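You operate a simulated robot arm through the tools that you are given. There is no shell and no other tool.

You run a simulated robot arm. Do the job below in one go: nothing can be reset, and whatever is moved stays where it is left.

## Task
Try the green plug gauge in the two bottles in the blue rack and tag the tight one.
Fine: tag from the red tray; plug back in its stand; the bottles stay in the rack.

Only the result counts: the job must be done as asked and must still hold three seconds after the hand-in. Knocking over, shifting, dropping, spilling or breaking anything else fails it.

## Robot
A 7-joint arm with a three-finger gripper, fixed in place. Base frame: the origin is at the foot of the arm, x ahead of it, y to its left, z up; the work surface is at about z = 0.9. Units: m, degrees, N and s.
Its first joint turns from -166.0 to 166.0 degrees. Payload 2.69 kg.
The tool frame sits at the grasp point between the pads (the TCP): z along the fingers, y along the line on which they close. The tips reach 0.03 m beyond it. The gripper opens to 0.128 m. The gripper's body begins 0.117 m behind the TCP.
Orientation is told as [roll, pitch, yaw] about the base's x, y, z axes, in that order, counted from this pose: with the fingers straight down and closing along the base's y, the tool's x points along the base's -x, its y along +y and its z along -z.

## Interface
- The arm moves only by the tool play_rows. Its argument "plan" is a list that holds one entry, the list of rows, each a list of 7 numbers: the shift along the tool's x, y, z in units of 25 mm (1.0 is 25 mm), then the turn, a rotation vector about the tool's x, y, z in units of 4 degrees (1.0 is 4 degrees), then the finger opening in m, from 0 to 0.128. In form: [[[dx, dy, dz, wx, wy, wz, claw], ...]]. A call has 1 to 20 rows; each row shifts and turns the commanded pose from where the row before left it, along the tool's axes as they then stand. A call with a number of a shift or a turn outside -1 to 1 is refused whole. Each row takes 0.2 s and may step no farther than 0.05 m and 8.6 degrees from the row before; otherwise, or with a gripper value out of range, the whole call is refused. Where a pose cannot be reached the arm comes as near as it can. A force on the tool above 40 N (or 10 N above the force at the start of the call, whichever is more), or a blocked arm, ends the call early, and 0.2 s more pass. Each finger halts on what it meets, pressing with about 22 N; the grip force reading is that of the motor and also rises with nothing between the fingers. The clock runs only during rows and for 0.2 s after the last one: add rows that do not move to give the fingers time. It gives the time, the measured TCP pose, the force on the tool (base axes), the opening and the grip force at its end, in the units of the frame above (readings bear some noise), with the torque about the TCP (base axes, N m) and any sound that the robot's microphone picked up.
- Cameras (640 x 400 px; columns grow to the right, rows downward): "scene" is fixed at [0.0514, -0.4988, 1.754]; the picture's right is [0.73, -0.68, 0.00], its down [-0.31, -0.34, -0.89] and it looks along [0.60, 0.65, -0.46] (base axes); focal length 355 px, centre (320, 200). "wrist" rides on the gripper at [0.058, 0.054, -0.131] in the tool frame; the picture's right is [-0.68, 0.74, 0.00], its down [-0.62, -0.57, -0.55] and it looks along [-0.40, -0.37, 0.84] (tool axes); focal length 234 px, centre (320, 200). There is no depth. A picture from a camera that has moved, and an enlarged one, comes with that camera's place and axes in the base frame and with its lens.
- grab_frame(camera): a new picture of that camera. No time passes.
- raise_lower(by): slides the trunk up (or, below 0, down) by that many m; the arm rides with it, the base frame stays. It gives what a move gives, with no picture.
- inspect(camera, box): a new picture of the part [left, top, right, bottom] of that camera's present view, enlarged. No time passes.
- job_done(): hands the job in; it is judged then, once.

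Places have to be worked out from the pictures, the camera data and where the tool is seen. Open the gripper and draw the arm clear of the work before you hand the job in, unless the task says otherwise.

The tools are called after "Request:" as a command line: name --argument value ..., lists and objects as JSON in quotes. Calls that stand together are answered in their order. play_rows: Moves the arm, as the interface text tells. Its arguments: {"type":"object","properties":{"plan":{"type":"array"}},"required":["plan"]} The other tools are called the same way: raise_lower (by) slides the trunk up or down; grab_frame (camera) takes a picture; inspect (camera, box) takes an enlarged picture of a part of a camera's view; job_done () hands the job in.

At the start:

```text
t: 0.0
position: [0.7156, 0.325, 1.3787]
tcp_rot: [0.0, 0.1, 0.0]
force: [-0.4, -0.3, -0.1]
moment: [0.01, 0.02, 0.03]
width: 0.1283
gripper_force: 0.1
trunk travel left (down, up): [-0.15, 0.2]
```

scene: 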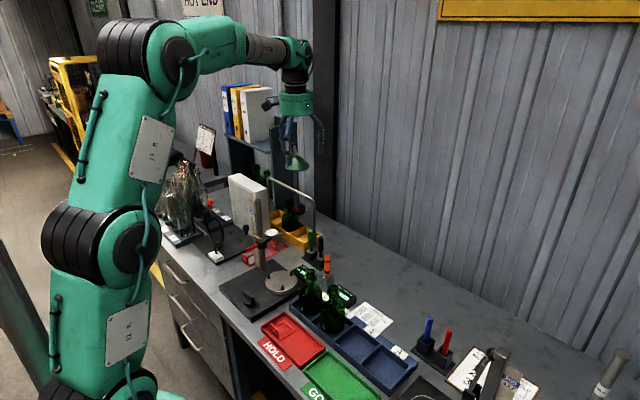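
wrist: 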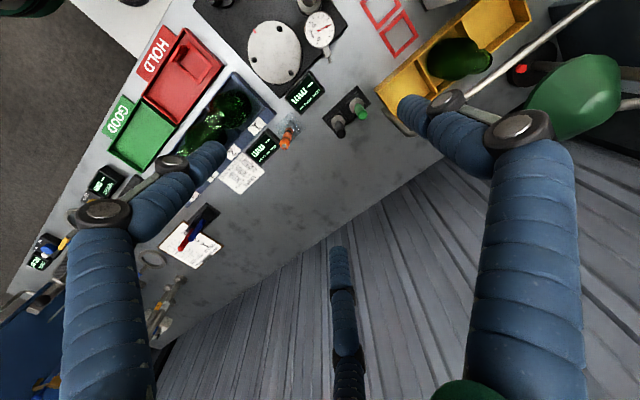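

The scene shows a bench with a blue rack holding green bottles, red HOLD and green GOOD trays, and a plug stand. I'll enlarge the views to find everything.

Request:
inspect --camera "scene" --box '[220, 220, 420, 345]'

Request:
inspect --camera "scene" --box '[240, 300, 400, 400]'

Request:
inspect --camera "wrist" --box '[80, 20, 400, 220]'

Request:
inspect --camera "scene" --box '[400, 300, 560, 400]'

Request:
inspect --camera "wrist" --box '[140, 20, 300, 120]'

```text
3.20 times, centred on (320, 282) of scene
camera zoom: at [0.0514, -0.4988, 1.754], right [0.73, -0.68, 0.0], down [-0.31, -0.34, -0.89], along [0.6, 0.65, -0.46], focal length 1135 px, centre (320, -64)
```

zoom: 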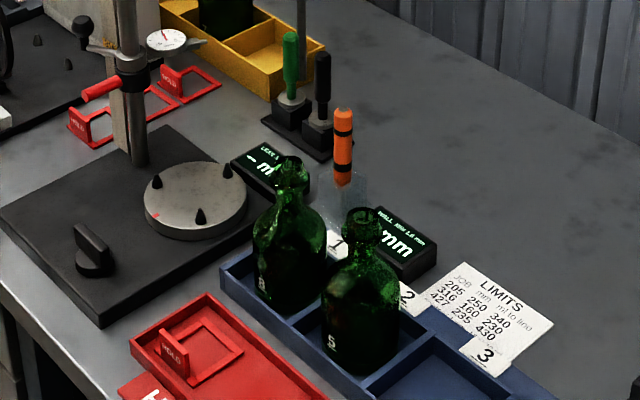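

```text
4.00 times, centred on (320, 350) of scene
camera zoom: at [0.0514, -0.4988, 1.754], right [0.73, -0.68, 0.0], down [-0.31, -0.34, -0.89], along [0.6, 0.65, -0.46], focal length 1418 px, centre (320, -400)
```

zoom: 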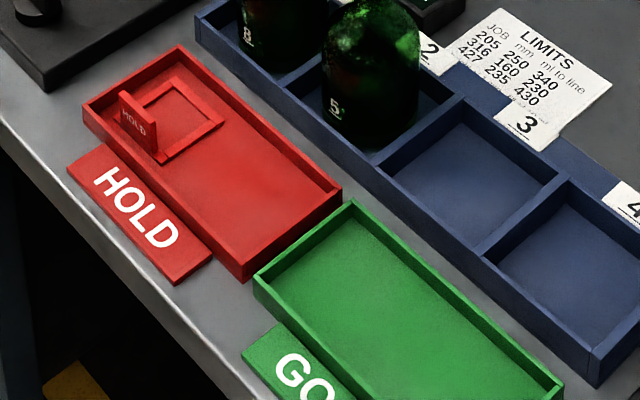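

```text
2.00 times, centred on (240, 120) of wrist
camera zoom: at [0.6564, 0.3782, 1.5093], right [0.68, 0.74, 0.0], down [0.62, -0.57, 0.55], along [0.4, -0.37, -0.84], focal length 468 px, centre (480, 360)
```

zoom: 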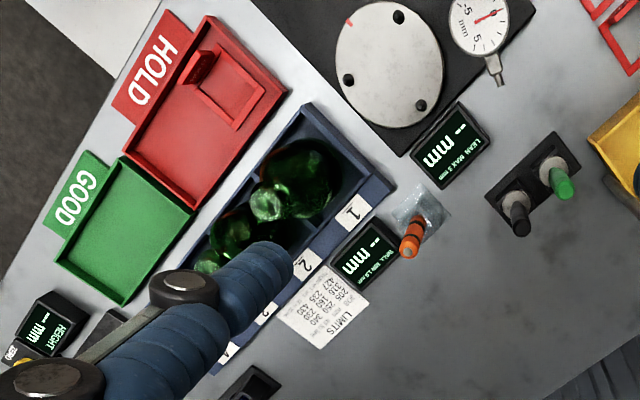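

```text
4.00 times, centred on (480, 350) of scene
camera zoom: at [0.0514, -0.4988, 1.754], right [0.73, -0.68, 0.0], down [-0.31, -0.34, -0.89], along [0.6, 0.65, -0.46], focal length 1418 px, centre (-320, -400)
```

zoom: 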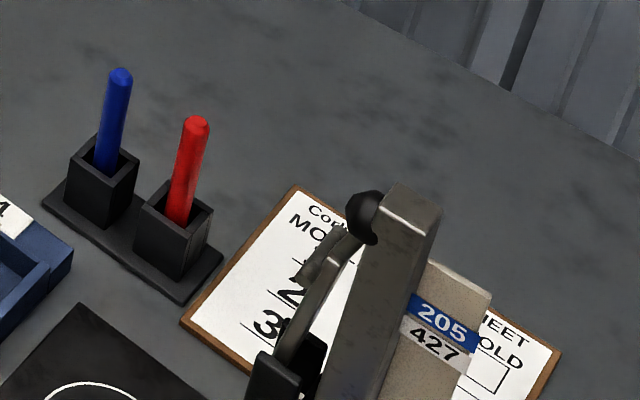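

```text
4.00 times, centred on (220, 70) of wrist
camera zoom: at [0.6564, 0.3782, 1.5093], right [0.68, 0.74, 0.0], down [0.62, -0.57, 0.55], along [0.4, -0.37, -0.84], focal length 937 px, centre (720, 720)
```

zoom: 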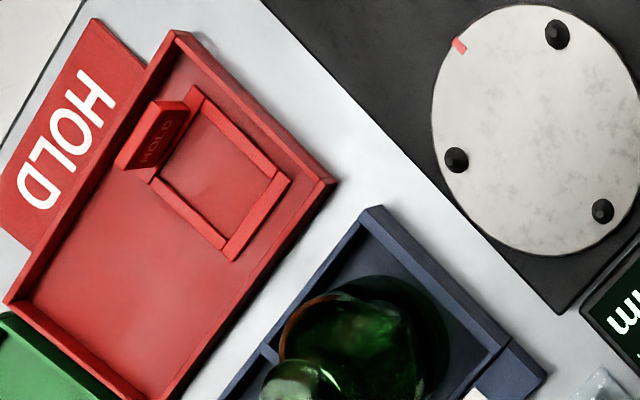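

Next I enlarge the plug stand, the bottle mouths and the green object near the gripper.

Request:
inspect --camera "scene" --box '[290, 220, 354, 260]'

Request:
inspect --camera "scene" --box '[286, 260, 366, 310]'

Request:
inspect --camera "scene" --box '[226, 120, 354, 200]'

Request:
inspect --camera "wrist" --box '[180, 60, 308, 140]'

Request:
inspect --camera "wrist" --box '[300, 70, 428, 150]'

Request:
inspect --camera "wrist" --box '[400, 0, 640, 150]'

```text
10.00 times, centred on (322, 240) of scene
camera zoom: at [0.0514, -0.4988, 1.754], right [0.73, -0.68, 0.0], down [-0.31, -0.34, -0.89], along [0.6, 0.65, -0.46], focal length 3546 px, centre (300, -200)
```

zoom: 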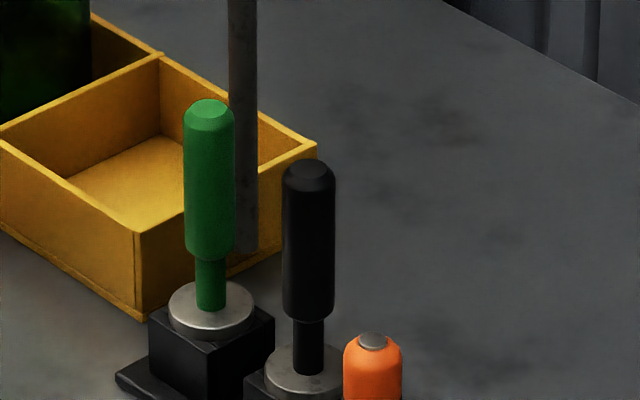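

```text
8.00 times, centred on (326, 285) of scene
camera zoom: at [0.0514, -0.4988, 1.754], right [0.73, -0.68, 0.0], down [-0.31, -0.34, -0.89], along [0.6, 0.65, -0.46], focal length 2837 px, centre (272, -480)
```

zoom: 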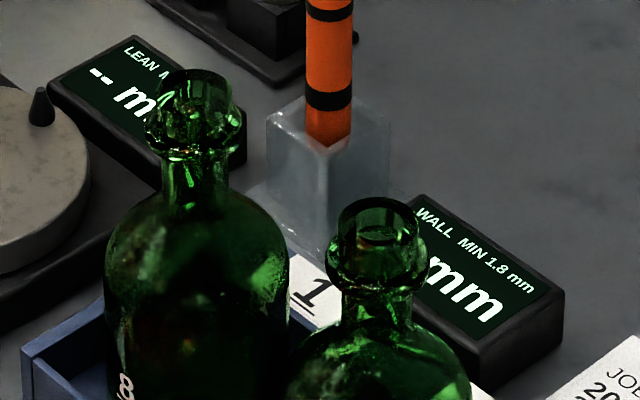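

```text
5.00 times, centred on (290, 160) of scene
camera zoom: at [0.0514, -0.4988, 1.754], right [0.73, -0.68, 0.0], down [-0.31, -0.34, -0.89], along [0.6, 0.65, -0.46], focal length 1773 px, centre (470, 400)
```

zoom: 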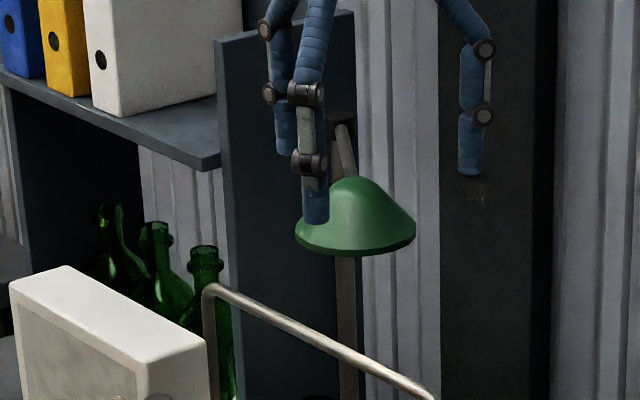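

```text
5.00 times, centred on (244, 100) of wrist
camera zoom: at [0.6564, 0.3782, 1.5093], right [0.68, 0.74, 0.0], down [0.62, -0.57, 0.55], along [0.4, -0.37, -0.84], focal length 1171 px, centre (700, 700)
```

zoom: 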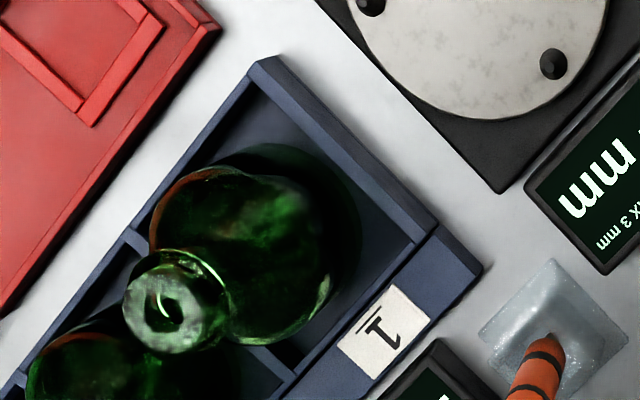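

```text
5.00 times, centred on (364, 110) of wrist
camera zoom: at [0.6564, 0.3782, 1.5093], right [0.68, 0.74, 0.0], down [0.62, -0.57, 0.55], along [0.4, -0.37, -0.84], focal length 1171 px, centre (100, 650)
```

zoom: 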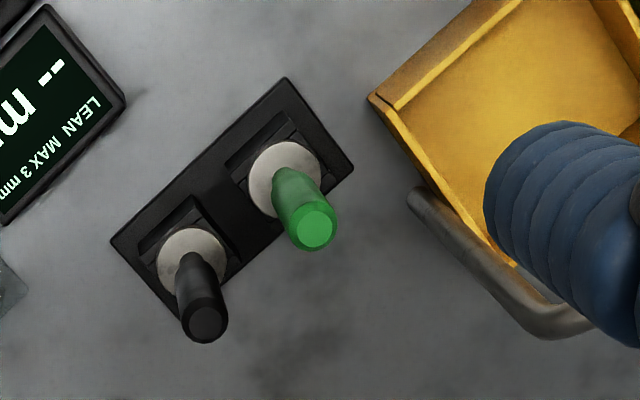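

```text
2.67 times, centred on (520, 75) of wrist
camera zoom: at [0.6564, 0.3782, 1.5093], right [0.68, 0.74, 0.0], down [0.62, -0.57, 0.55], along [0.4, -0.37, -0.84], focal length 624 px, centre (-213, 533)
```

zoom: 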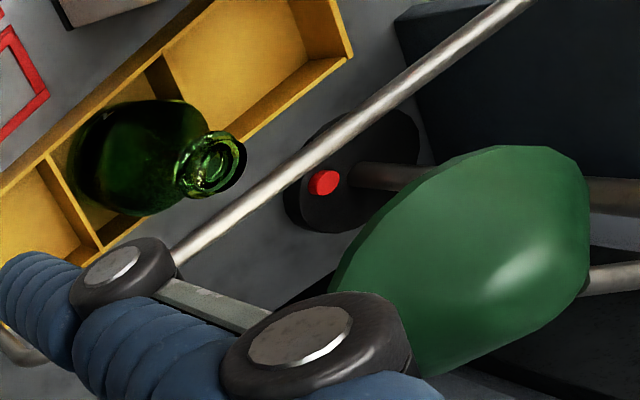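

I judge the green plug at about (0.795, 0.366), with its top near z = 1.03. The bottle mouths are near (0.61, 0.155) and (0.60, 0.05) at z ≈ 1.06. I move down and over the plug for a closer look.

Request:
play_rows --plan '[[[-0.4, 0.2, 0.85, 0, 0, 0, 0.1], [-0.4, 0.2, 0.85, 0, 0, 0, 0.1], [-0.4, 0.2, 0.85, 0, 0, 0, 0.1], [-0.4, 0.2, 0.85, 0, 0, 0, 0.1], [-0.4, 0.2, 0.85, 0, 0, 0, 0.1], [-0.4, 0.2, 0.85, 0, 0, 0, 0.1], [-0.4, 0.2, 0.85, 0, 0, 0, 0.1], [-0.4, 0.2, 0.85, 0, 0, 0, 0.1], [0, 0, 0, 0, 0, 0, 0.1]]]'

Request:
grab_frame --camera "wrist"

Request:
inspect --camera "wrist" --box '[240, 80, 400, 180]'

Request:
grab_frame --camera "scene"

```text
t: 2.0
position: [0.7972, 0.3662, 1.2087]
tcp_rot: [0.0, 0.0, 0.0]
force: [0.0, 0.2, -0.2]
moment: [-0.01, 0.04, 0.01]
width: 0.0999
gripper_force: 0.1
trunk travel left (down, up): [-0.15, 0.2]
```

```text
taken
camera wrist: at [0.7369, 0.4188, 1.3386], right [0.68, 0.74, 0.0], down [0.62, -0.57, 0.55], along [0.4, -0.37, -0.84], focal length 234 px, centre (320, 200)
```

wrist: 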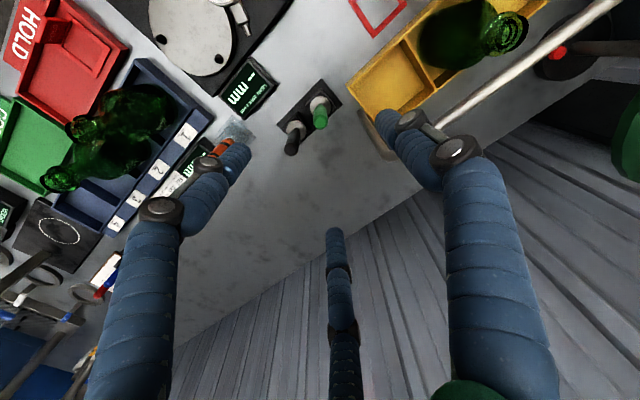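

```text
4.00 times, centred on (320, 130) of wrist
camera zoom: at [0.7369, 0.4188, 1.3386], right [0.68, 0.74, 0.0], down [0.62, -0.57, 0.55], along [0.4, -0.37, -0.84], focal length 937 px, centre (320, 480)
```

zoom: 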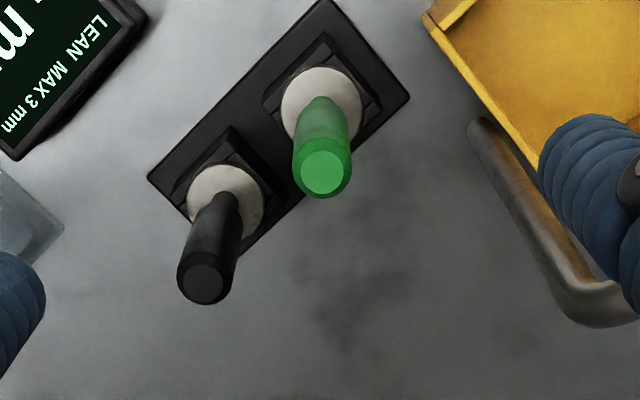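

```text
taken
```

scene: 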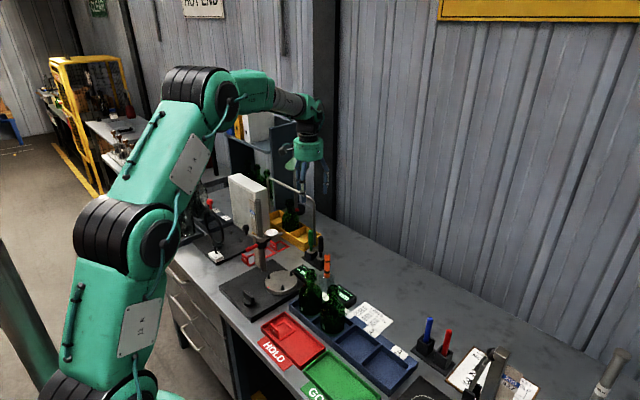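

The picture shows three finger-like shapes around the tool, though I was told there are two. I close the gripper in free air here to see how they actually move.

Request:
play_rows --plan '[[[0, 0, 0, 0, 0, 0, 0.03], [0, 0, 0, 0, 0, 0, 0.03], [0, 0, 0, 0, 0, 0, 0.03], [0, 0, 0, 0, 0, 0, 0.03]]]'

Request:
grab_frame --camera "wrist"

Request:
inspect --camera "scene" --box '[250, 90, 378, 170]'

```text
t: 3.0
position: [0.7966, 0.3655, 1.2085]
tcp_rot: [0.0, 0.0, -0.1]
force: [0.3, -0.8, 0.4]
moment: [0.01, 0.03, -0.01]
width: 0.03
gripper_force: 0.1
trunk travel left (down, up): [-0.15, 0.2]
```

```text
taken
camera wrist: at [0.7364, 0.4185, 1.3389], right [0.68, 0.74, 0.0], down [0.62, -0.57, 0.55], along [0.4, -0.37, -0.84], focal length 234 px, centre (320, 200)
```

wrist: 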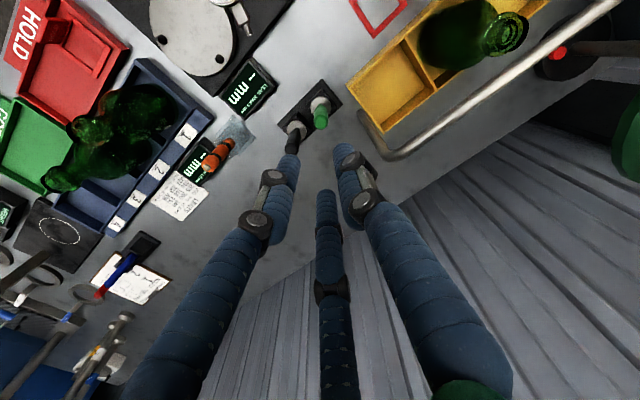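

```text
5.00 times, centred on (314, 130) of scene
camera zoom: at [0.0514, -0.4988, 1.754], right [0.73, -0.68, 0.0], down [-0.31, -0.34, -0.89], along [0.6, 0.65, -0.46], focal length 1773 px, centre (350, 550)
```

zoom: 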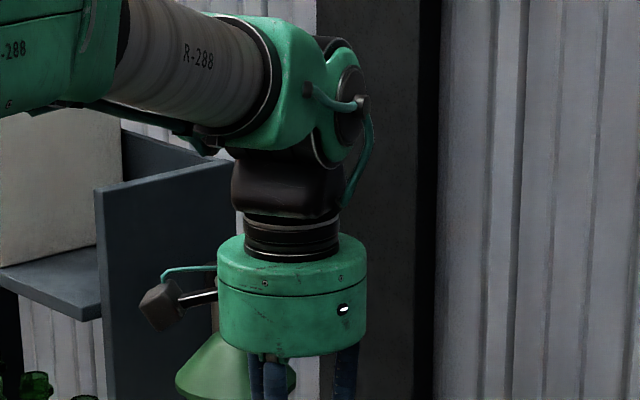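

The shapes converge symmetrically on the TCP, so a centred grip on a cylinder is safe. The plug axis is about (0.796, 0.365). I open to 0.06 and descend until the tips are just above its top, then check again.

Request:
play_rows --plan '[[[0, 0, 0.9, 0, 0, 0, 0.06], [0, 0, 0.9, 0, 0, 0, 0.06], [0, 0, 0.9, 0, 0, 0, 0.06], [0, 0, 0.9, 0, 0, 0, 0.06], [0, 0, 0.9, 0, 0, 0, 0.06], [0, 0, 0.8, 0, 0, 0, 0.06], [0, 0, 0, 0, 0, 0, 0.06]]]'

Request:
grab_frame --camera "wrist"

Request:
inspect --camera "wrist" --box '[240, 100, 400, 200]'

Request:
inspect --camera "scene" --box '[258, 190, 386, 270]'

```text
t: 4.6
position: [0.7982, 0.3664, 1.0751]
tcp_rot: [0.0, 0.0, 0.1]
force: [-0.5, 0.1, -0.1]
moment: [0.01, 0.0, 0.02]
width: 0.0599
gripper_force: 0.0
trunk travel left (down, up): [-0.15, 0.2]
```

```text
taken
camera wrist: at [0.737, 0.419, 1.2058], right [0.68, 0.74, 0.0], down [0.62, -0.57, 0.55], along [0.4, -0.37, -0.84], focal length 234 px, centre (320, 200)
```

wrist: 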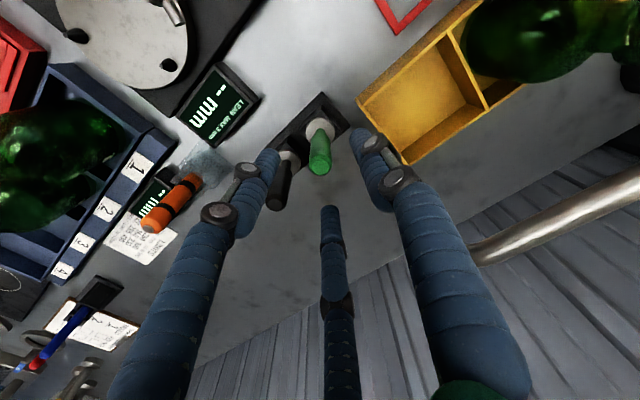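

```text
4.00 times, centred on (320, 150) of wrist
camera zoom: at [0.737, 0.419, 1.2058], right [0.68, 0.74, 0.0], down [0.62, -0.57, 0.55], along [0.4, -0.37, -0.84], focal length 937 px, centre (320, 400)
```

zoom: 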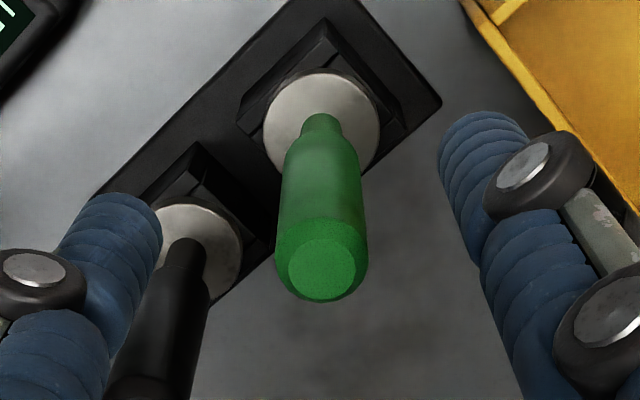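

```text
5.00 times, centred on (322, 230) of scene
camera zoom: at [0.0514, -0.4988, 1.754], right [0.73, -0.68, 0.0], down [-0.31, -0.34, -0.89], along [0.6, 0.65, -0.46], focal length 1773 px, centre (310, 50)
```

zoom: 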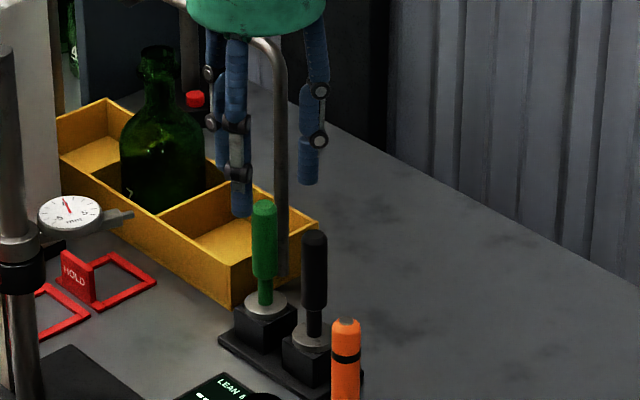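

The plug axis sits within about 1–2 mm of the TCP axis, and the black plug is 55 mm away along −y. I narrow the opening to 0.045 for clearance, descend 68 mm, and close on the handle.

Request:
play_rows --plan '[[[0, 0, 0, 0, 0, 0, 0.045], [0, 0, 0.9, 0, 0, 0, 0.045], [0, 0, 0.9, 0, 0, 0, 0.045], [0, 0, 0.9, 0, 0, 0, 0.045], [0, 0, 0, 0, 0, 0, 0.045]]]'

Request:
grab_frame --camera "wrist"

Request:
inspect --camera "scene" --box '[258, 190, 386, 270]'

```text
t: 5.8
position: [0.7976, 0.3653, 1.0084]
tcp_rot: [0.0, 0.1, 0.1]
force: [1.3, -0.1, 0.0]
moment: [-0.02, -0.01, -0.02]
width: 0.0449
gripper_force: 0.0
trunk travel left (down, up): [-0.15, 0.2]
```

```text
taken
camera wrist: at [0.7368, 0.4187, 1.1392], right [0.68, 0.74, 0.0], down [0.62, -0.56, 0.55], along [0.4, -0.37, -0.84], focal length 234 px, centre (320, 200)
```

wrist: 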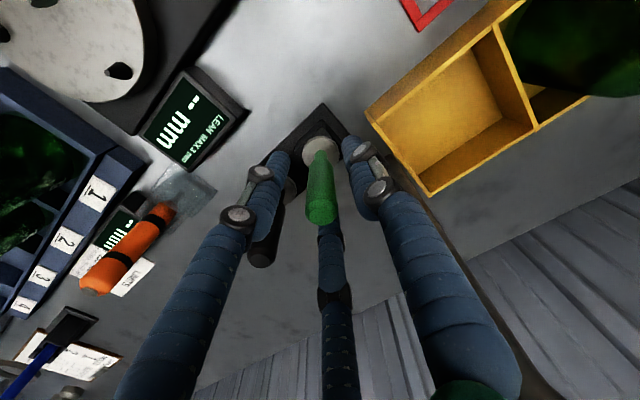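

```text
5.00 times, centred on (322, 230) of scene
camera zoom: at [0.0514, -0.4988, 1.754], right [0.73, -0.68, 0.0], down [-0.31, -0.34, -0.89], along [0.6, 0.65, -0.46], focal length 1773 px, centre (310, 50)
```

zoom: 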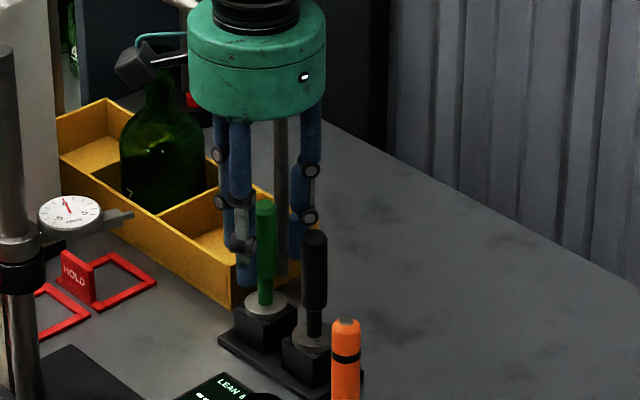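

The handle is between the fingers, so I close on it gently and wait.

Request:
play_rows --plan '[[[0, 0, 0, 0, 0, 0, 0.0], [0, 0, 0, 0, 0, 0, 0.0], [0, 0, 0, 0, 0, 0, 0.0], [0, 0, 0, 0, 0, 0, 0.0]]]'

Request:
inspect --camera "wrist" --box '[240, 100, 400, 200]'

```text
t: 6.8
position: [0.7962, 0.3656, 1.0082]
tcp_rot: [0.0, -0.1, 0.0]
force: [0.1, -0.7, -0.1]
moment: [0.0, -0.02, -0.03]
width: 0.0186
gripper_force: 21.8
trunk travel left (down, up): [-0.15, 0.2]
```

```text
4.00 times, centred on (320, 150) of wrist
camera zoom: at [0.7366, 0.4186, 1.1395], right [0.68, 0.74, 0.0], down [0.62, -0.57, 0.55], along [0.4, -0.37, -0.84], focal length 937 px, centre (320, 400)
```

zoom: 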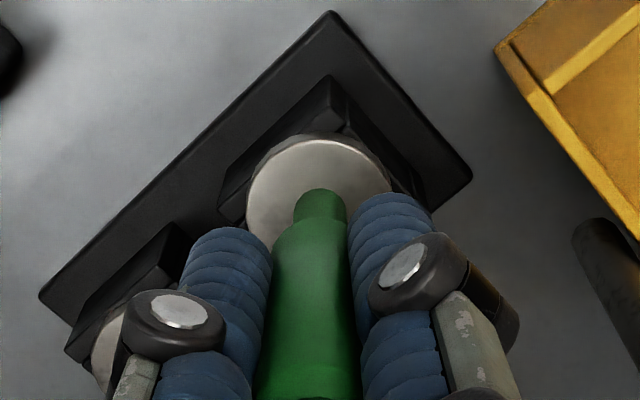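

The grip holds at a width of 18.6 mm. I lift straight up about 0.1 m and look at what comes with it.

Request:
play_rows --plan '[[[0, 0, -0.4, 0, 0, 0, 0.0], [0, 0, -0.6, 0, 0, 0, 0.0], [0, 0, -0.8, 0, 0, 0, 0.0], [0, 0, -0.8, 0, 0, 0, 0.0], [0, 0, -0.8, 0, 0, 0, 0.0], [0, 0, -0.8, 0, 0, 0, 0.0], [0, 0, 0, 0, 0, 0, 0.0]]]'

Request:
grab_frame --camera "wrist"

Request:
inspect --camera "scene" --box '[258, 190, 386, 270]'

Request:
inspect --camera "wrist" --box '[240, 100, 400, 200]'

```text
t: 8.4
position: [0.7953, 0.3648, 1.1132]
tcp_rot: [0.0, 0.0, -0.1]
force: [0.1, -0.3, 0.0]
moment: [-0.01, -0.01, 0.0]
width: 0.0185
gripper_force: 21.6
trunk travel left (down, up): [-0.15, 0.2]
```

```text
taken
camera wrist: at [0.7357, 0.419, 1.245], right [0.68, 0.74, 0.0], down [0.62, -0.57, 0.55], along [0.4, -0.37, -0.84], focal length 234 px, centre (320, 200)
```

wrist: 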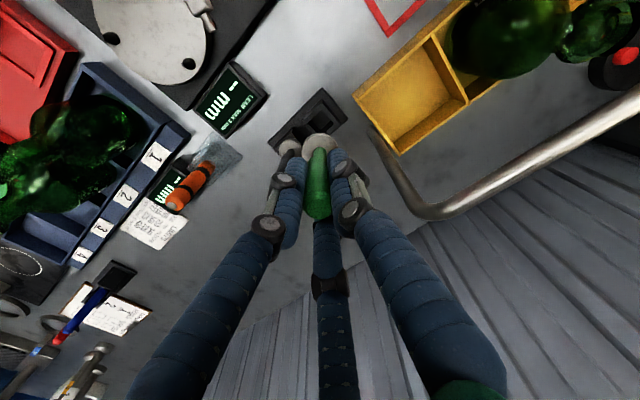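

```text
5.00 times, centred on (322, 230) of scene
camera zoom: at [0.0514, -0.4988, 1.754], right [0.73, -0.68, 0.0], down [-0.31, -0.34, -0.89], along [0.6, 0.65, -0.46], focal length 1773 px, centre (310, 50)
```

zoom: 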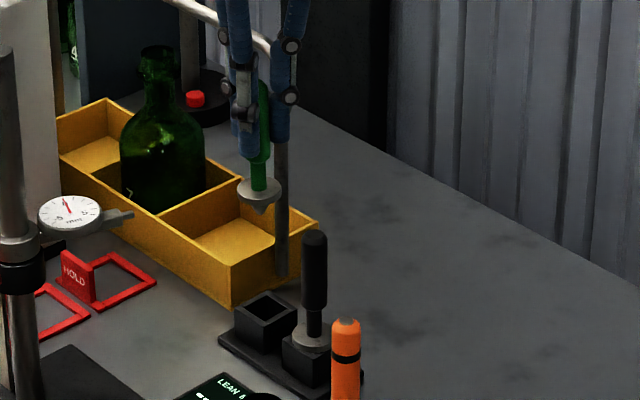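

```text
4.00 times, centred on (320, 150) of wrist
camera zoom: at [0.7357, 0.419, 1.245], right [0.68, 0.74, 0.0], down [0.62, -0.57, 0.55], along [0.4, -0.37, -0.84], focal length 937 px, centre (320, 400)
```

zoom: 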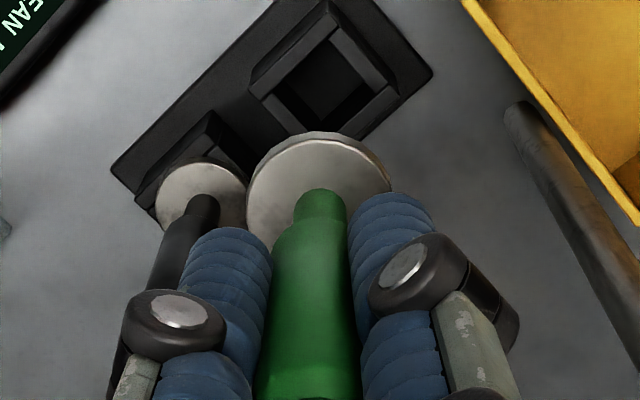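

The silver flange lifts with the plug, so a short gauge member sits below it. I zoom in to measure its shape.

Request:
inspect --camera "scene" --box '[294, 212, 326, 232]'

Request:
inspect --camera "scene" --box '[300, 240, 332, 260]'

Request:
inspect --camera "scene" --box '[294, 260, 358, 300]'

```text
16.00 times, centred on (310, 222) of scene
camera zoom: at [0.0514, -0.4988, 1.754], right [0.73, -0.68, 0.0], down [-0.31, -0.34, -0.89], along [0.6, 0.65, -0.46], focal length 5674 px, centre (480, -152)
```

zoom: 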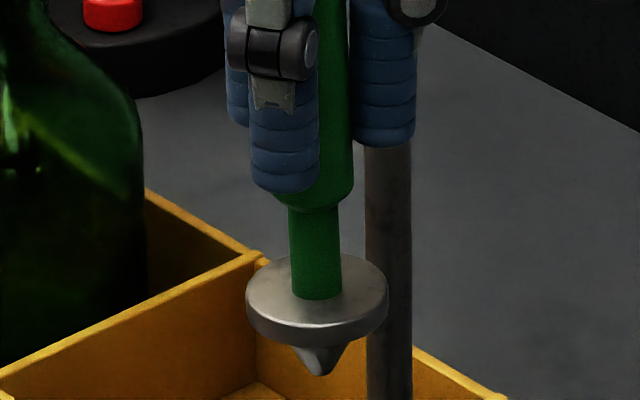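

```text
16.00 times, centred on (316, 250) of scene
camera zoom: at [0.0514, -0.4988, 1.754], right [0.73, -0.68, 0.0], down [-0.31, -0.34, -0.89], along [0.6, 0.65, -0.46], focal length 5674 px, centre (384, -600)
```

zoom: 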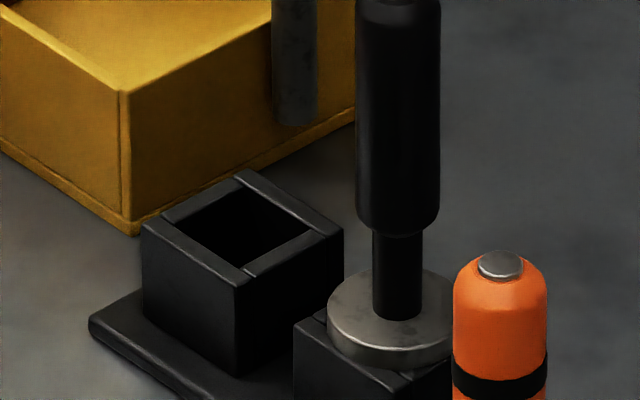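

```text
10.00 times, centred on (326, 280) of scene
camera zoom: at [0.0514, -0.4988, 1.754], right [0.73, -0.68, 0.0], down [-0.31, -0.34, -0.89], along [0.6, 0.65, -0.46], focal length 3546 px, centre (260, -600)
```

zoom: 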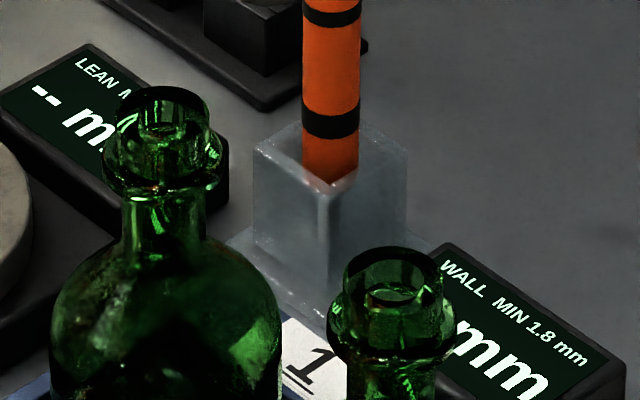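

The gauge has a 34 mm flange about 68 mm below the TCP, with a tapered nub reaching about 13 mm below that. I raise it and move to a spot beside the bottles where the wrist camera can see both mouths.

Request:
play_rows --plan '[[[0, 0, -0.9, 0, 0, 0, 0.0], [0, 0, -0.9, 0, 0, 0, 0.0], [0, 0, -0.9, 0, 0, 0, 0.0], [0, 0, -0.9, 0, 0, 0, 0.0], [0, 0, -0.9, 0, 0, 0, 0.0], [0, 0, -0.9, 0, 0, 0, 0.0], [0.66, -0.94, 0, 0, 0, 0, 0.0], [0.66, -0.94, 0, 0, 0, 0, 0.0], [0.66, -0.94, 0, 0, 0, 0, 0.0], [0.66, -0.94, 0, 0, 0, 0, 0.0], [0.66, -0.94, 0, 0, 0, 0, 0.0], [0.66, -0.94, 0, 0, 0, 0, 0.0], [0.66, -0.94, 0, 0, 0, 0, 0.0], [0, 0, 0, 0, 0, 0, 0.0]]]'

Request:
grab_frame --camera "wrist"

Request:
inspect --camera "wrist" --box '[180, 60, 308, 140]'

Request:
inspect --camera "wrist" --box '[150, 100, 278, 180]'

```text
t: 11.4
position: [0.6779, 0.2004, 1.2503]
tcp_rot: [0.0, 0.1, 0.1]
force: [-0.4, -1.3, -0.5]
moment: [0.06, -0.03, 0.01]
width: 0.0186
gripper_force: 21.7
trunk travel left (down, up): [-0.15, 0.2]
```

```text
taken
camera wrist: at [0.6192, 0.2534, 1.3806], right [0.68, 0.74, 0.0], down [0.62, -0.57, 0.55], along [0.4, -0.37, -0.84], focal length 234 px, centre (320, 200)
```

wrist: 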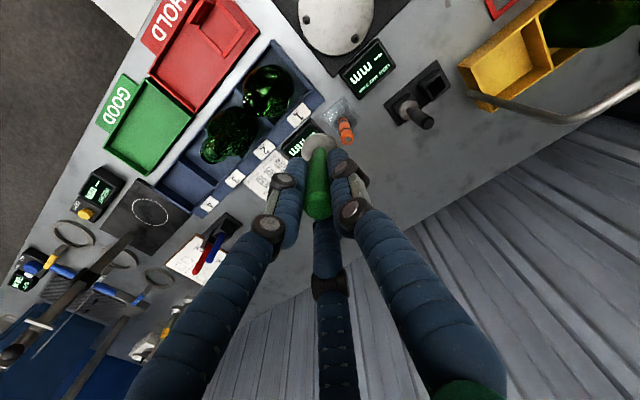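

```text
5.00 times, centred on (244, 100) of wrist
camera zoom: at [0.6192, 0.2534, 1.3806], right [0.68, 0.74, 0.0], down [0.62, -0.57, 0.55], along [0.4, -0.37, -0.84], focal length 1171 px, centre (700, 700)
```

zoom: 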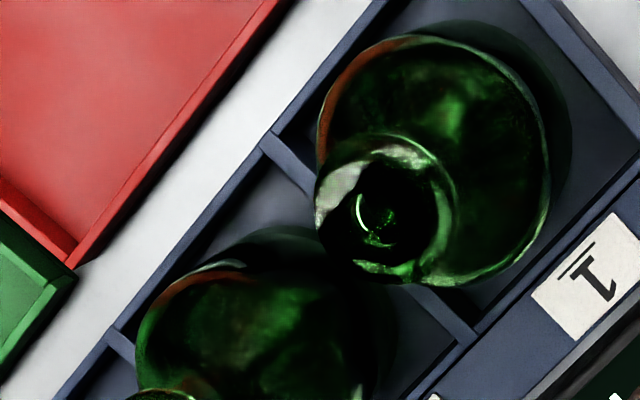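

```text
5.00 times, centred on (214, 140) of wrist
camera zoom: at [0.6192, 0.2534, 1.3806], right [0.68, 0.74, 0.0], down [0.62, -0.57, 0.55], along [0.4, -0.37, -0.84], focal length 1171 px, centre (850, 500)
```

zoom: 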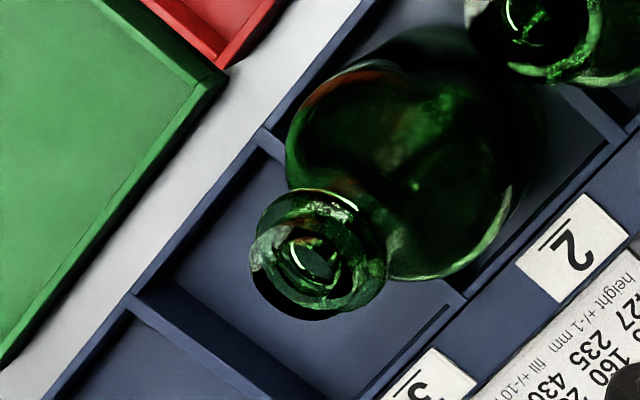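

I can make out both mouths, but I want a closer view. I move lower and to the +x side of the rack, keeping the plug clear of the bottles.

Request:
play_rows --plan '[[[-0.22, -0.8, 0.85, 0, 0, 0, 0.0], [-0.22, -0.8, 0.85, 0, 0, 0, 0.0], [-0.22, -0.8, 0.85, 0, 0, 0, 0.0], [-0.22, -0.8, 0.85, 0, 0, 0, 0.0], [0, 0, 0, 0, 0, 0, 0.0]]]'

Request:
grab_frame --camera "wrist"

Request:
inspect --camera "wrist" --box '[212, 0, 340, 80]'

Request:
inspect --camera "wrist" --box '[130, 75, 258, 155]'

Request:
inspect --camera "scene" --box '[270, 230, 398, 310]'

```text
t: 12.6
position: [0.7034, 0.1198, 1.1626]
tcp_rot: [0.0, -0.1, 0.2]
force: [-0.5, -0.3, -1.6]
moment: [0.02, 0.03, 0.02]
width: 0.0186
gripper_force: 22.4
trunk travel left (down, up): [-0.15, 0.2]
```

```text
taken
camera wrist: at [0.644, 0.1732, 1.2953], right [0.68, 0.74, 0.0], down [0.62, -0.57, 0.55], along [0.4, -0.37, -0.84], focal length 234 px, centre (320, 200)
```

wrist: 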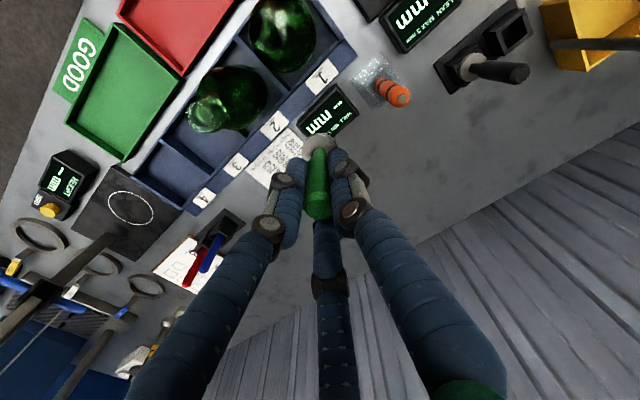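

```text
5.00 times, centred on (276, 40) of wrist
camera zoom: at [0.644, 0.1732, 1.2953], right [0.68, 0.74, 0.0], down [0.62, -0.57, 0.55], along [0.4, -0.37, -0.84], focal length 1171 px, centre (540, 1000)
```

zoom: 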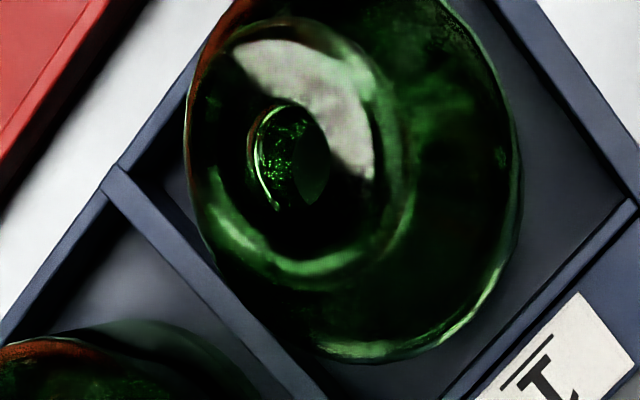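

```text
5.00 times, centred on (194, 115) of wrist
camera zoom: at [0.644, 0.1732, 1.2953], right [0.68, 0.74, 0.0], down [0.62, -0.57, 0.55], along [0.4, -0.37, -0.84], focal length 1171 px, centre (950, 625)
```

zoom: 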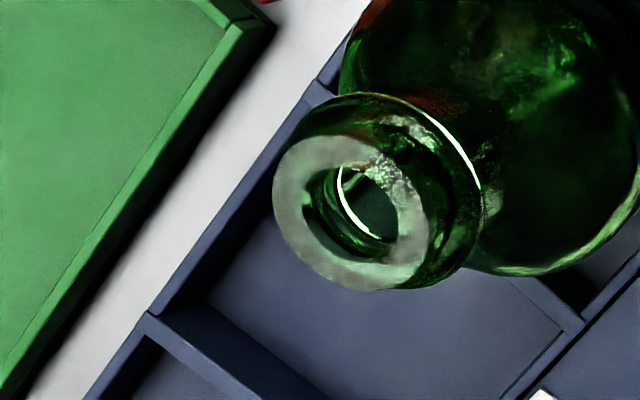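

```text
5.00 times, centred on (334, 270) of scene
camera zoom: at [0.0514, -0.4988, 1.754], right [0.73, -0.68, 0.0], down [-0.31, -0.34, -0.89], along [0.6, 0.65, -0.46], focal length 1773 px, centre (250, -150)
```

zoom: 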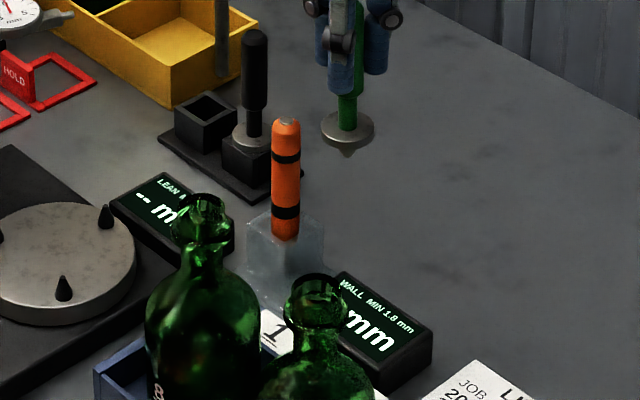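

I estimate the mouths at about (0.606, 0.150) for bottle 1 and (0.606, 0.050) for bottle 2, with tops near z = 1.05. I enlarge each one further to pin down the hole centres.

Request:
inspect --camera "wrist" --box '[244, 0, 308, 40]'

Request:
inspect --camera "wrist" --box '[176, 95, 240, 135]'

Request:
inspect --camera "wrist" --box '[285, 125, 349, 165]'

Request:
inspect --camera "scene" --box '[324, 242, 356, 262]'

```text
10.00 times, centred on (276, 20) of wrist
camera zoom: at [0.644, 0.1732, 1.2953], right [0.68, 0.74, 0.0], down [0.62, -0.57, 0.55], along [0.4, -0.37, -0.84], focal length 2342 px, centre (760, 2000)
```

zoom: 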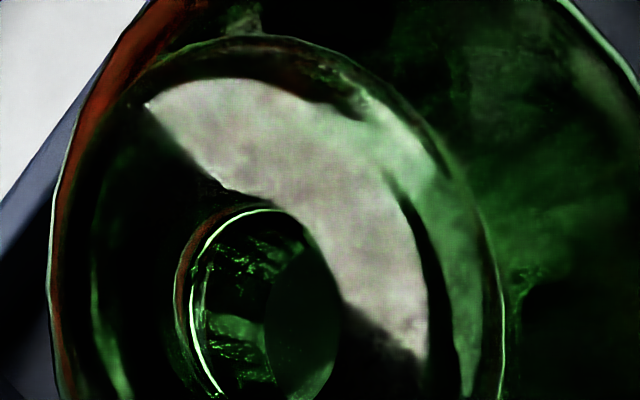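

```text
10.00 times, centred on (208, 115) of wrist
camera zoom: at [0.644, 0.1732, 1.2953], right [0.68, 0.74, 0.0], down [0.62, -0.57, 0.55], along [0.4, -0.37, -0.84], focal length 2342 px, centre (1440, 1050)
```

zoom: 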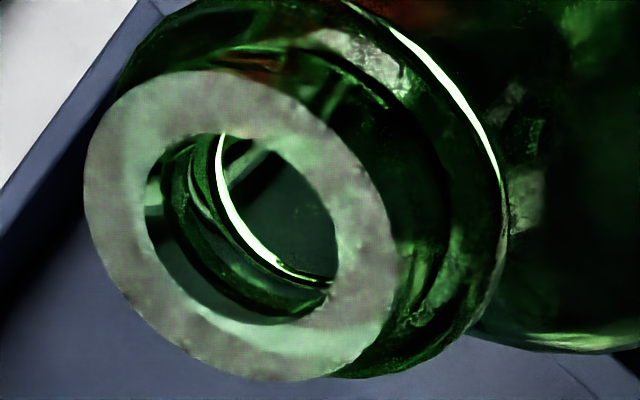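

```text
10.00 times, centred on (317, 145) of wrist
camera zoom: at [0.644, 0.1732, 1.2953], right [0.68, 0.74, 0.0], down [0.62, -0.57, 0.55], along [0.4, -0.37, -0.84], focal length 2342 px, centre (350, 750)
```

zoom: 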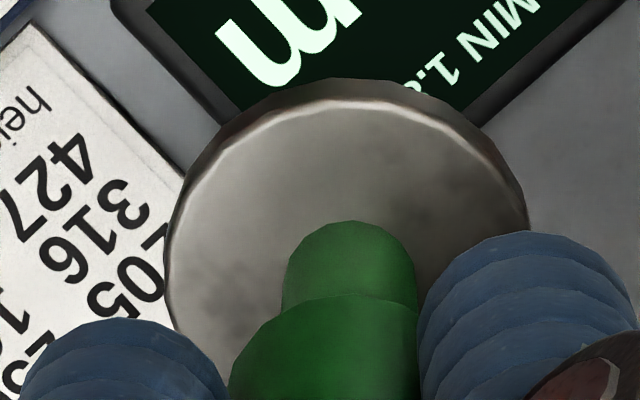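

```text
16.00 times, centred on (340, 252) of scene
camera zoom: at [0.0514, -0.4988, 1.754], right [0.73, -0.68, 0.0], down [-0.31, -0.34, -0.89], along [0.6, 0.65, -0.46], focal length 5674 px, centre (0, -632)
```

zoom: 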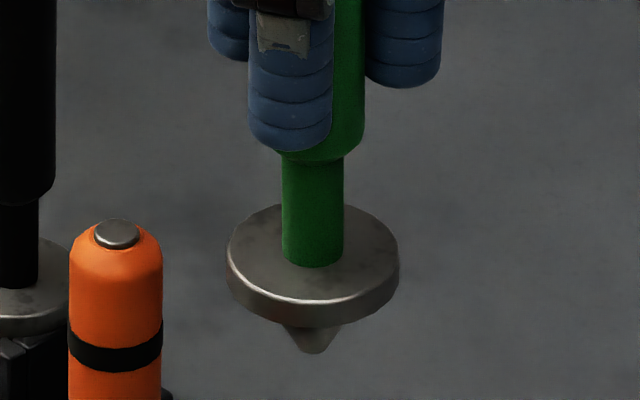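

Bottle 2's bore measures roughly 19 mm wide at (0.606, 0.050), and bottle 1's bore looks smaller, but the plug will decide. The flange shows the plug sits on the TCP axis. I rise 20 mm and move over bottle 2.

Request:
play_rows --plan '[[[0, 0, -0.9, 0, 0, 0, 0.0], [0.96, -0.7, 0, 0, 0, 0, 0.0], [0.96, -0.7, 0, 0, 0, 0, 0.0], [0.96, -0.7, 0, 0, 0, 0, 0.0], [0.96, -0.7, 0, 0, 0, 0, 0.0], [0, 0, 0, 0, 0, 0, 0.0]]]'

Request:
inspect --camera "wrist" --box '[240, 80, 400, 180]'

Request:
inspect --camera "scene" --box '[302, 250, 366, 290]'

Request:
grab_frame --camera "wrist"

```text
t: 14.0
position: [0.607, 0.0506, 1.1862]
tcp_rot: [-0.1, -0.1, -0.1]
force: [-1.2, -0.5, -0.4]
moment: [0.02, -0.05, 0.0]
width: 0.0184
gripper_force: 21.8
trunk travel left (down, up): [-0.15, 0.2]
```

```text
4.00 times, centred on (320, 130) of wrist
camera zoom: at [0.5475, 0.1038, 1.3178], right [0.68, 0.74, 0.0], down [0.62, -0.57, 0.55], along [0.4, -0.37, -0.84], focal length 937 px, centre (320, 480)
```

zoom: 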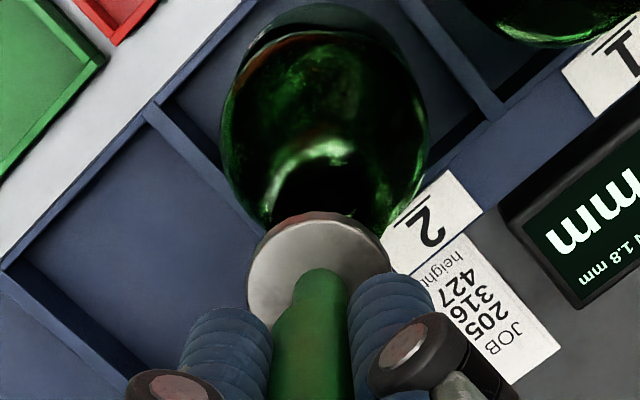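

```text
10.00 times, centred on (334, 270) of scene
camera zoom: at [0.0514, -0.4988, 1.754], right [0.73, -0.68, 0.0], down [-0.31, -0.34, -0.89], along [0.6, 0.65, -0.46], focal length 3546 px, centre (180, -500)
```

zoom: 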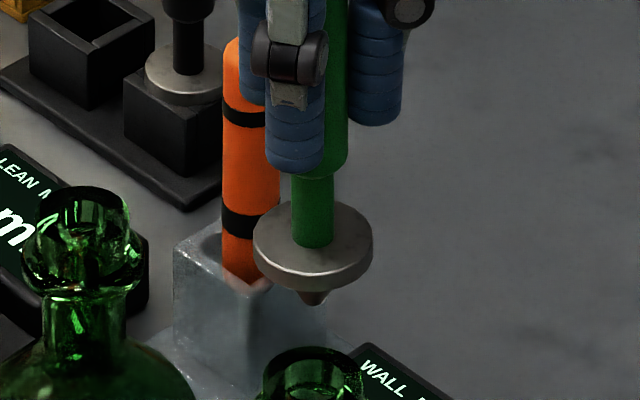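

```text
taken
camera wrist: at [0.5475, 0.1038, 1.3178], right [0.68, 0.74, 0.0], down [0.62, -0.57, 0.55], along [0.4, -0.37, -0.84], focal length 234 px, centre (320, 200)
```

wrist: 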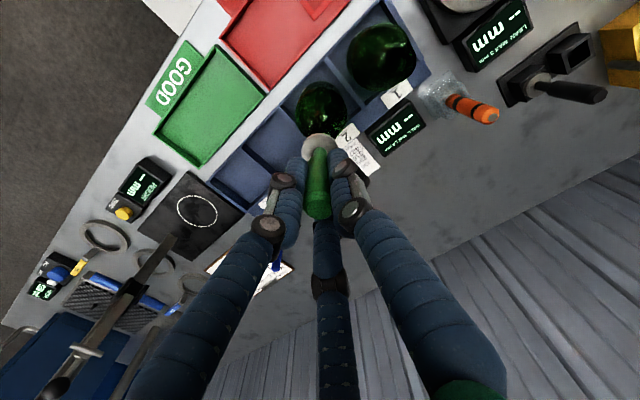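

In the scene view, the nub is laterally aligned with bottle 2's mouth. The wrist view's left-right axis gives the other direction, so I enlarge it to check.

Request:
inspect --camera "wrist" --box '[288, 105, 352, 145]'

Request:
inspect --camera "scene" --box '[302, 260, 366, 300]'

```text
10.00 times, centred on (320, 125) of wrist
camera zoom: at [0.5475, 0.1038, 1.3178], right [0.68, 0.74, 0.0], down [0.62, -0.57, 0.55], along [0.4, -0.37, -0.84], focal length 2342 px, centre (320, 950)
```

zoom: 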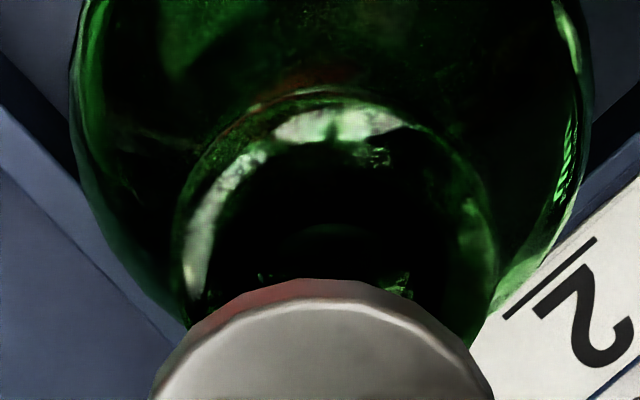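

```text
10.00 times, centred on (334, 280) of scene
camera zoom: at [0.0514, -0.4988, 1.754], right [0.73, -0.68, 0.0], down [-0.31, -0.34, -0.89], along [0.6, 0.65, -0.46], focal length 3546 px, centre (180, -600)
```

zoom: 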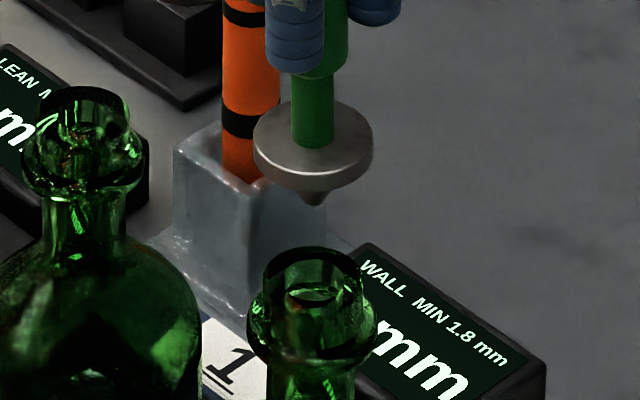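

The bottle sits about 1.7 mm toward (+x, +y) from the plug axis. I shift by that amount and descend 30 mm, which leaves the nub just above the mouth.

Request:
play_rows --plan '[[[-0.045, 0.05, 0.4, 0, 0, 0, 0.0], [0, 0, 0.4, 0, 0, 0, 0.0], [0, 0, 0.4, 0, 0, 0, 0.0], [0, 0, 0, 0, 0, 0, 0.0]]]'

Request:
inspect --camera "scene" --box '[302, 260, 366, 300]'

Request:
inspect --camera "wrist" --box '[288, 105, 352, 145]'

```text
t: 15.0
position: [0.6096, 0.0519, 1.1566]
tcp_rot: [0.0, -0.1, 0.0]
force: [0.6, 0.4, -0.9]
moment: [0.0, -0.03, 0.0]
width: 0.0185
gripper_force: 22.4
trunk travel left (down, up): [-0.15, 0.2]
```

```text
10.00 times, centred on (334, 280) of scene
camera zoom: at [0.0514, -0.4988, 1.754], right [0.73, -0.68, 0.0], down [-0.31, -0.34, -0.89], along [0.6, 0.65, -0.46], focal length 3546 px, centre (180, -600)
```

zoom: 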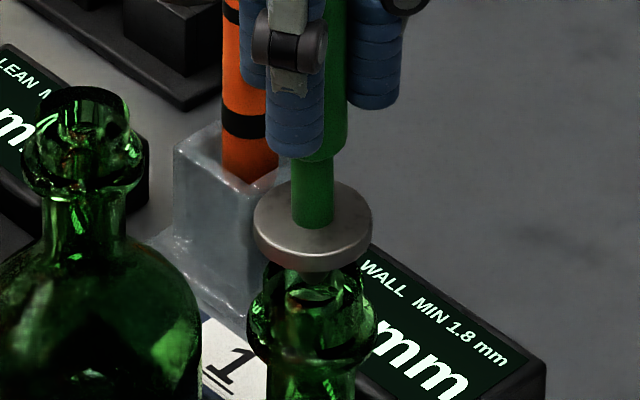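

```text
10.00 times, centred on (320, 125) of wrist
camera zoom: at [0.5492, 0.1049, 1.2875], right [0.68, 0.74, 0.0], down [0.62, -0.57, 0.55], along [0.4, -0.37, -0.84], focal length 2342 px, centre (320, 950)
```

zoom: 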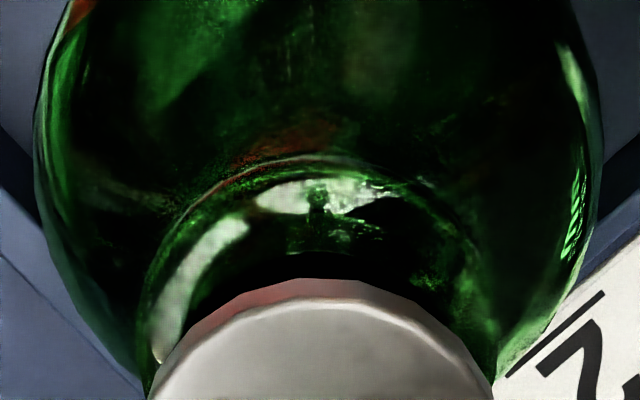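

The flange and the bottle's collar are now concentric. I descend slowly in 2 mm rows and read the force.

Request:
play_rows --plan '[[[0, 0, 0.08, 0, 0, 0, 0.0], [0, 0, 0.08, 0, 0, 0, 0.0], [0, 0, 0.08, 0, 0, 0, 0.0], [0, 0, 0.08, 0, 0, 0, 0.0], [0, 0, 0.08, 0, 0, 0, 0.0], [0, 0, 0.08, 0, 0, 0, 0.0]]]'

Request:
inspect --camera "scene" --box '[302, 260, 366, 300]'

```text
t: 16.4
position: [0.6077, 0.051, 1.1448]
tcp_rot: [0.0, 0.0, 0.0]
force: [0.4, -0.1, -2.1]
moment: [0.02, 0.01, -0.01]
width: 0.0185
gripper_force: 22.3
trunk travel left (down, up): [-0.15, 0.2]
```

```text
10.00 times, centred on (334, 280) of scene
camera zoom: at [0.0514, -0.4988, 1.754], right [0.73, -0.68, 0.0], down [-0.31, -0.34, -0.89], along [0.6, 0.65, -0.46], focal length 3546 px, centre (180, -600)
```

zoom: 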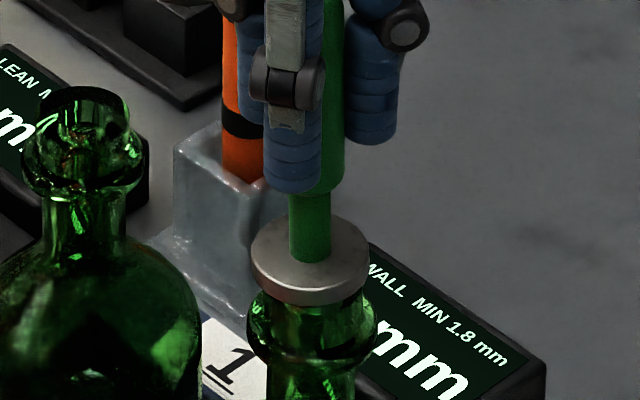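

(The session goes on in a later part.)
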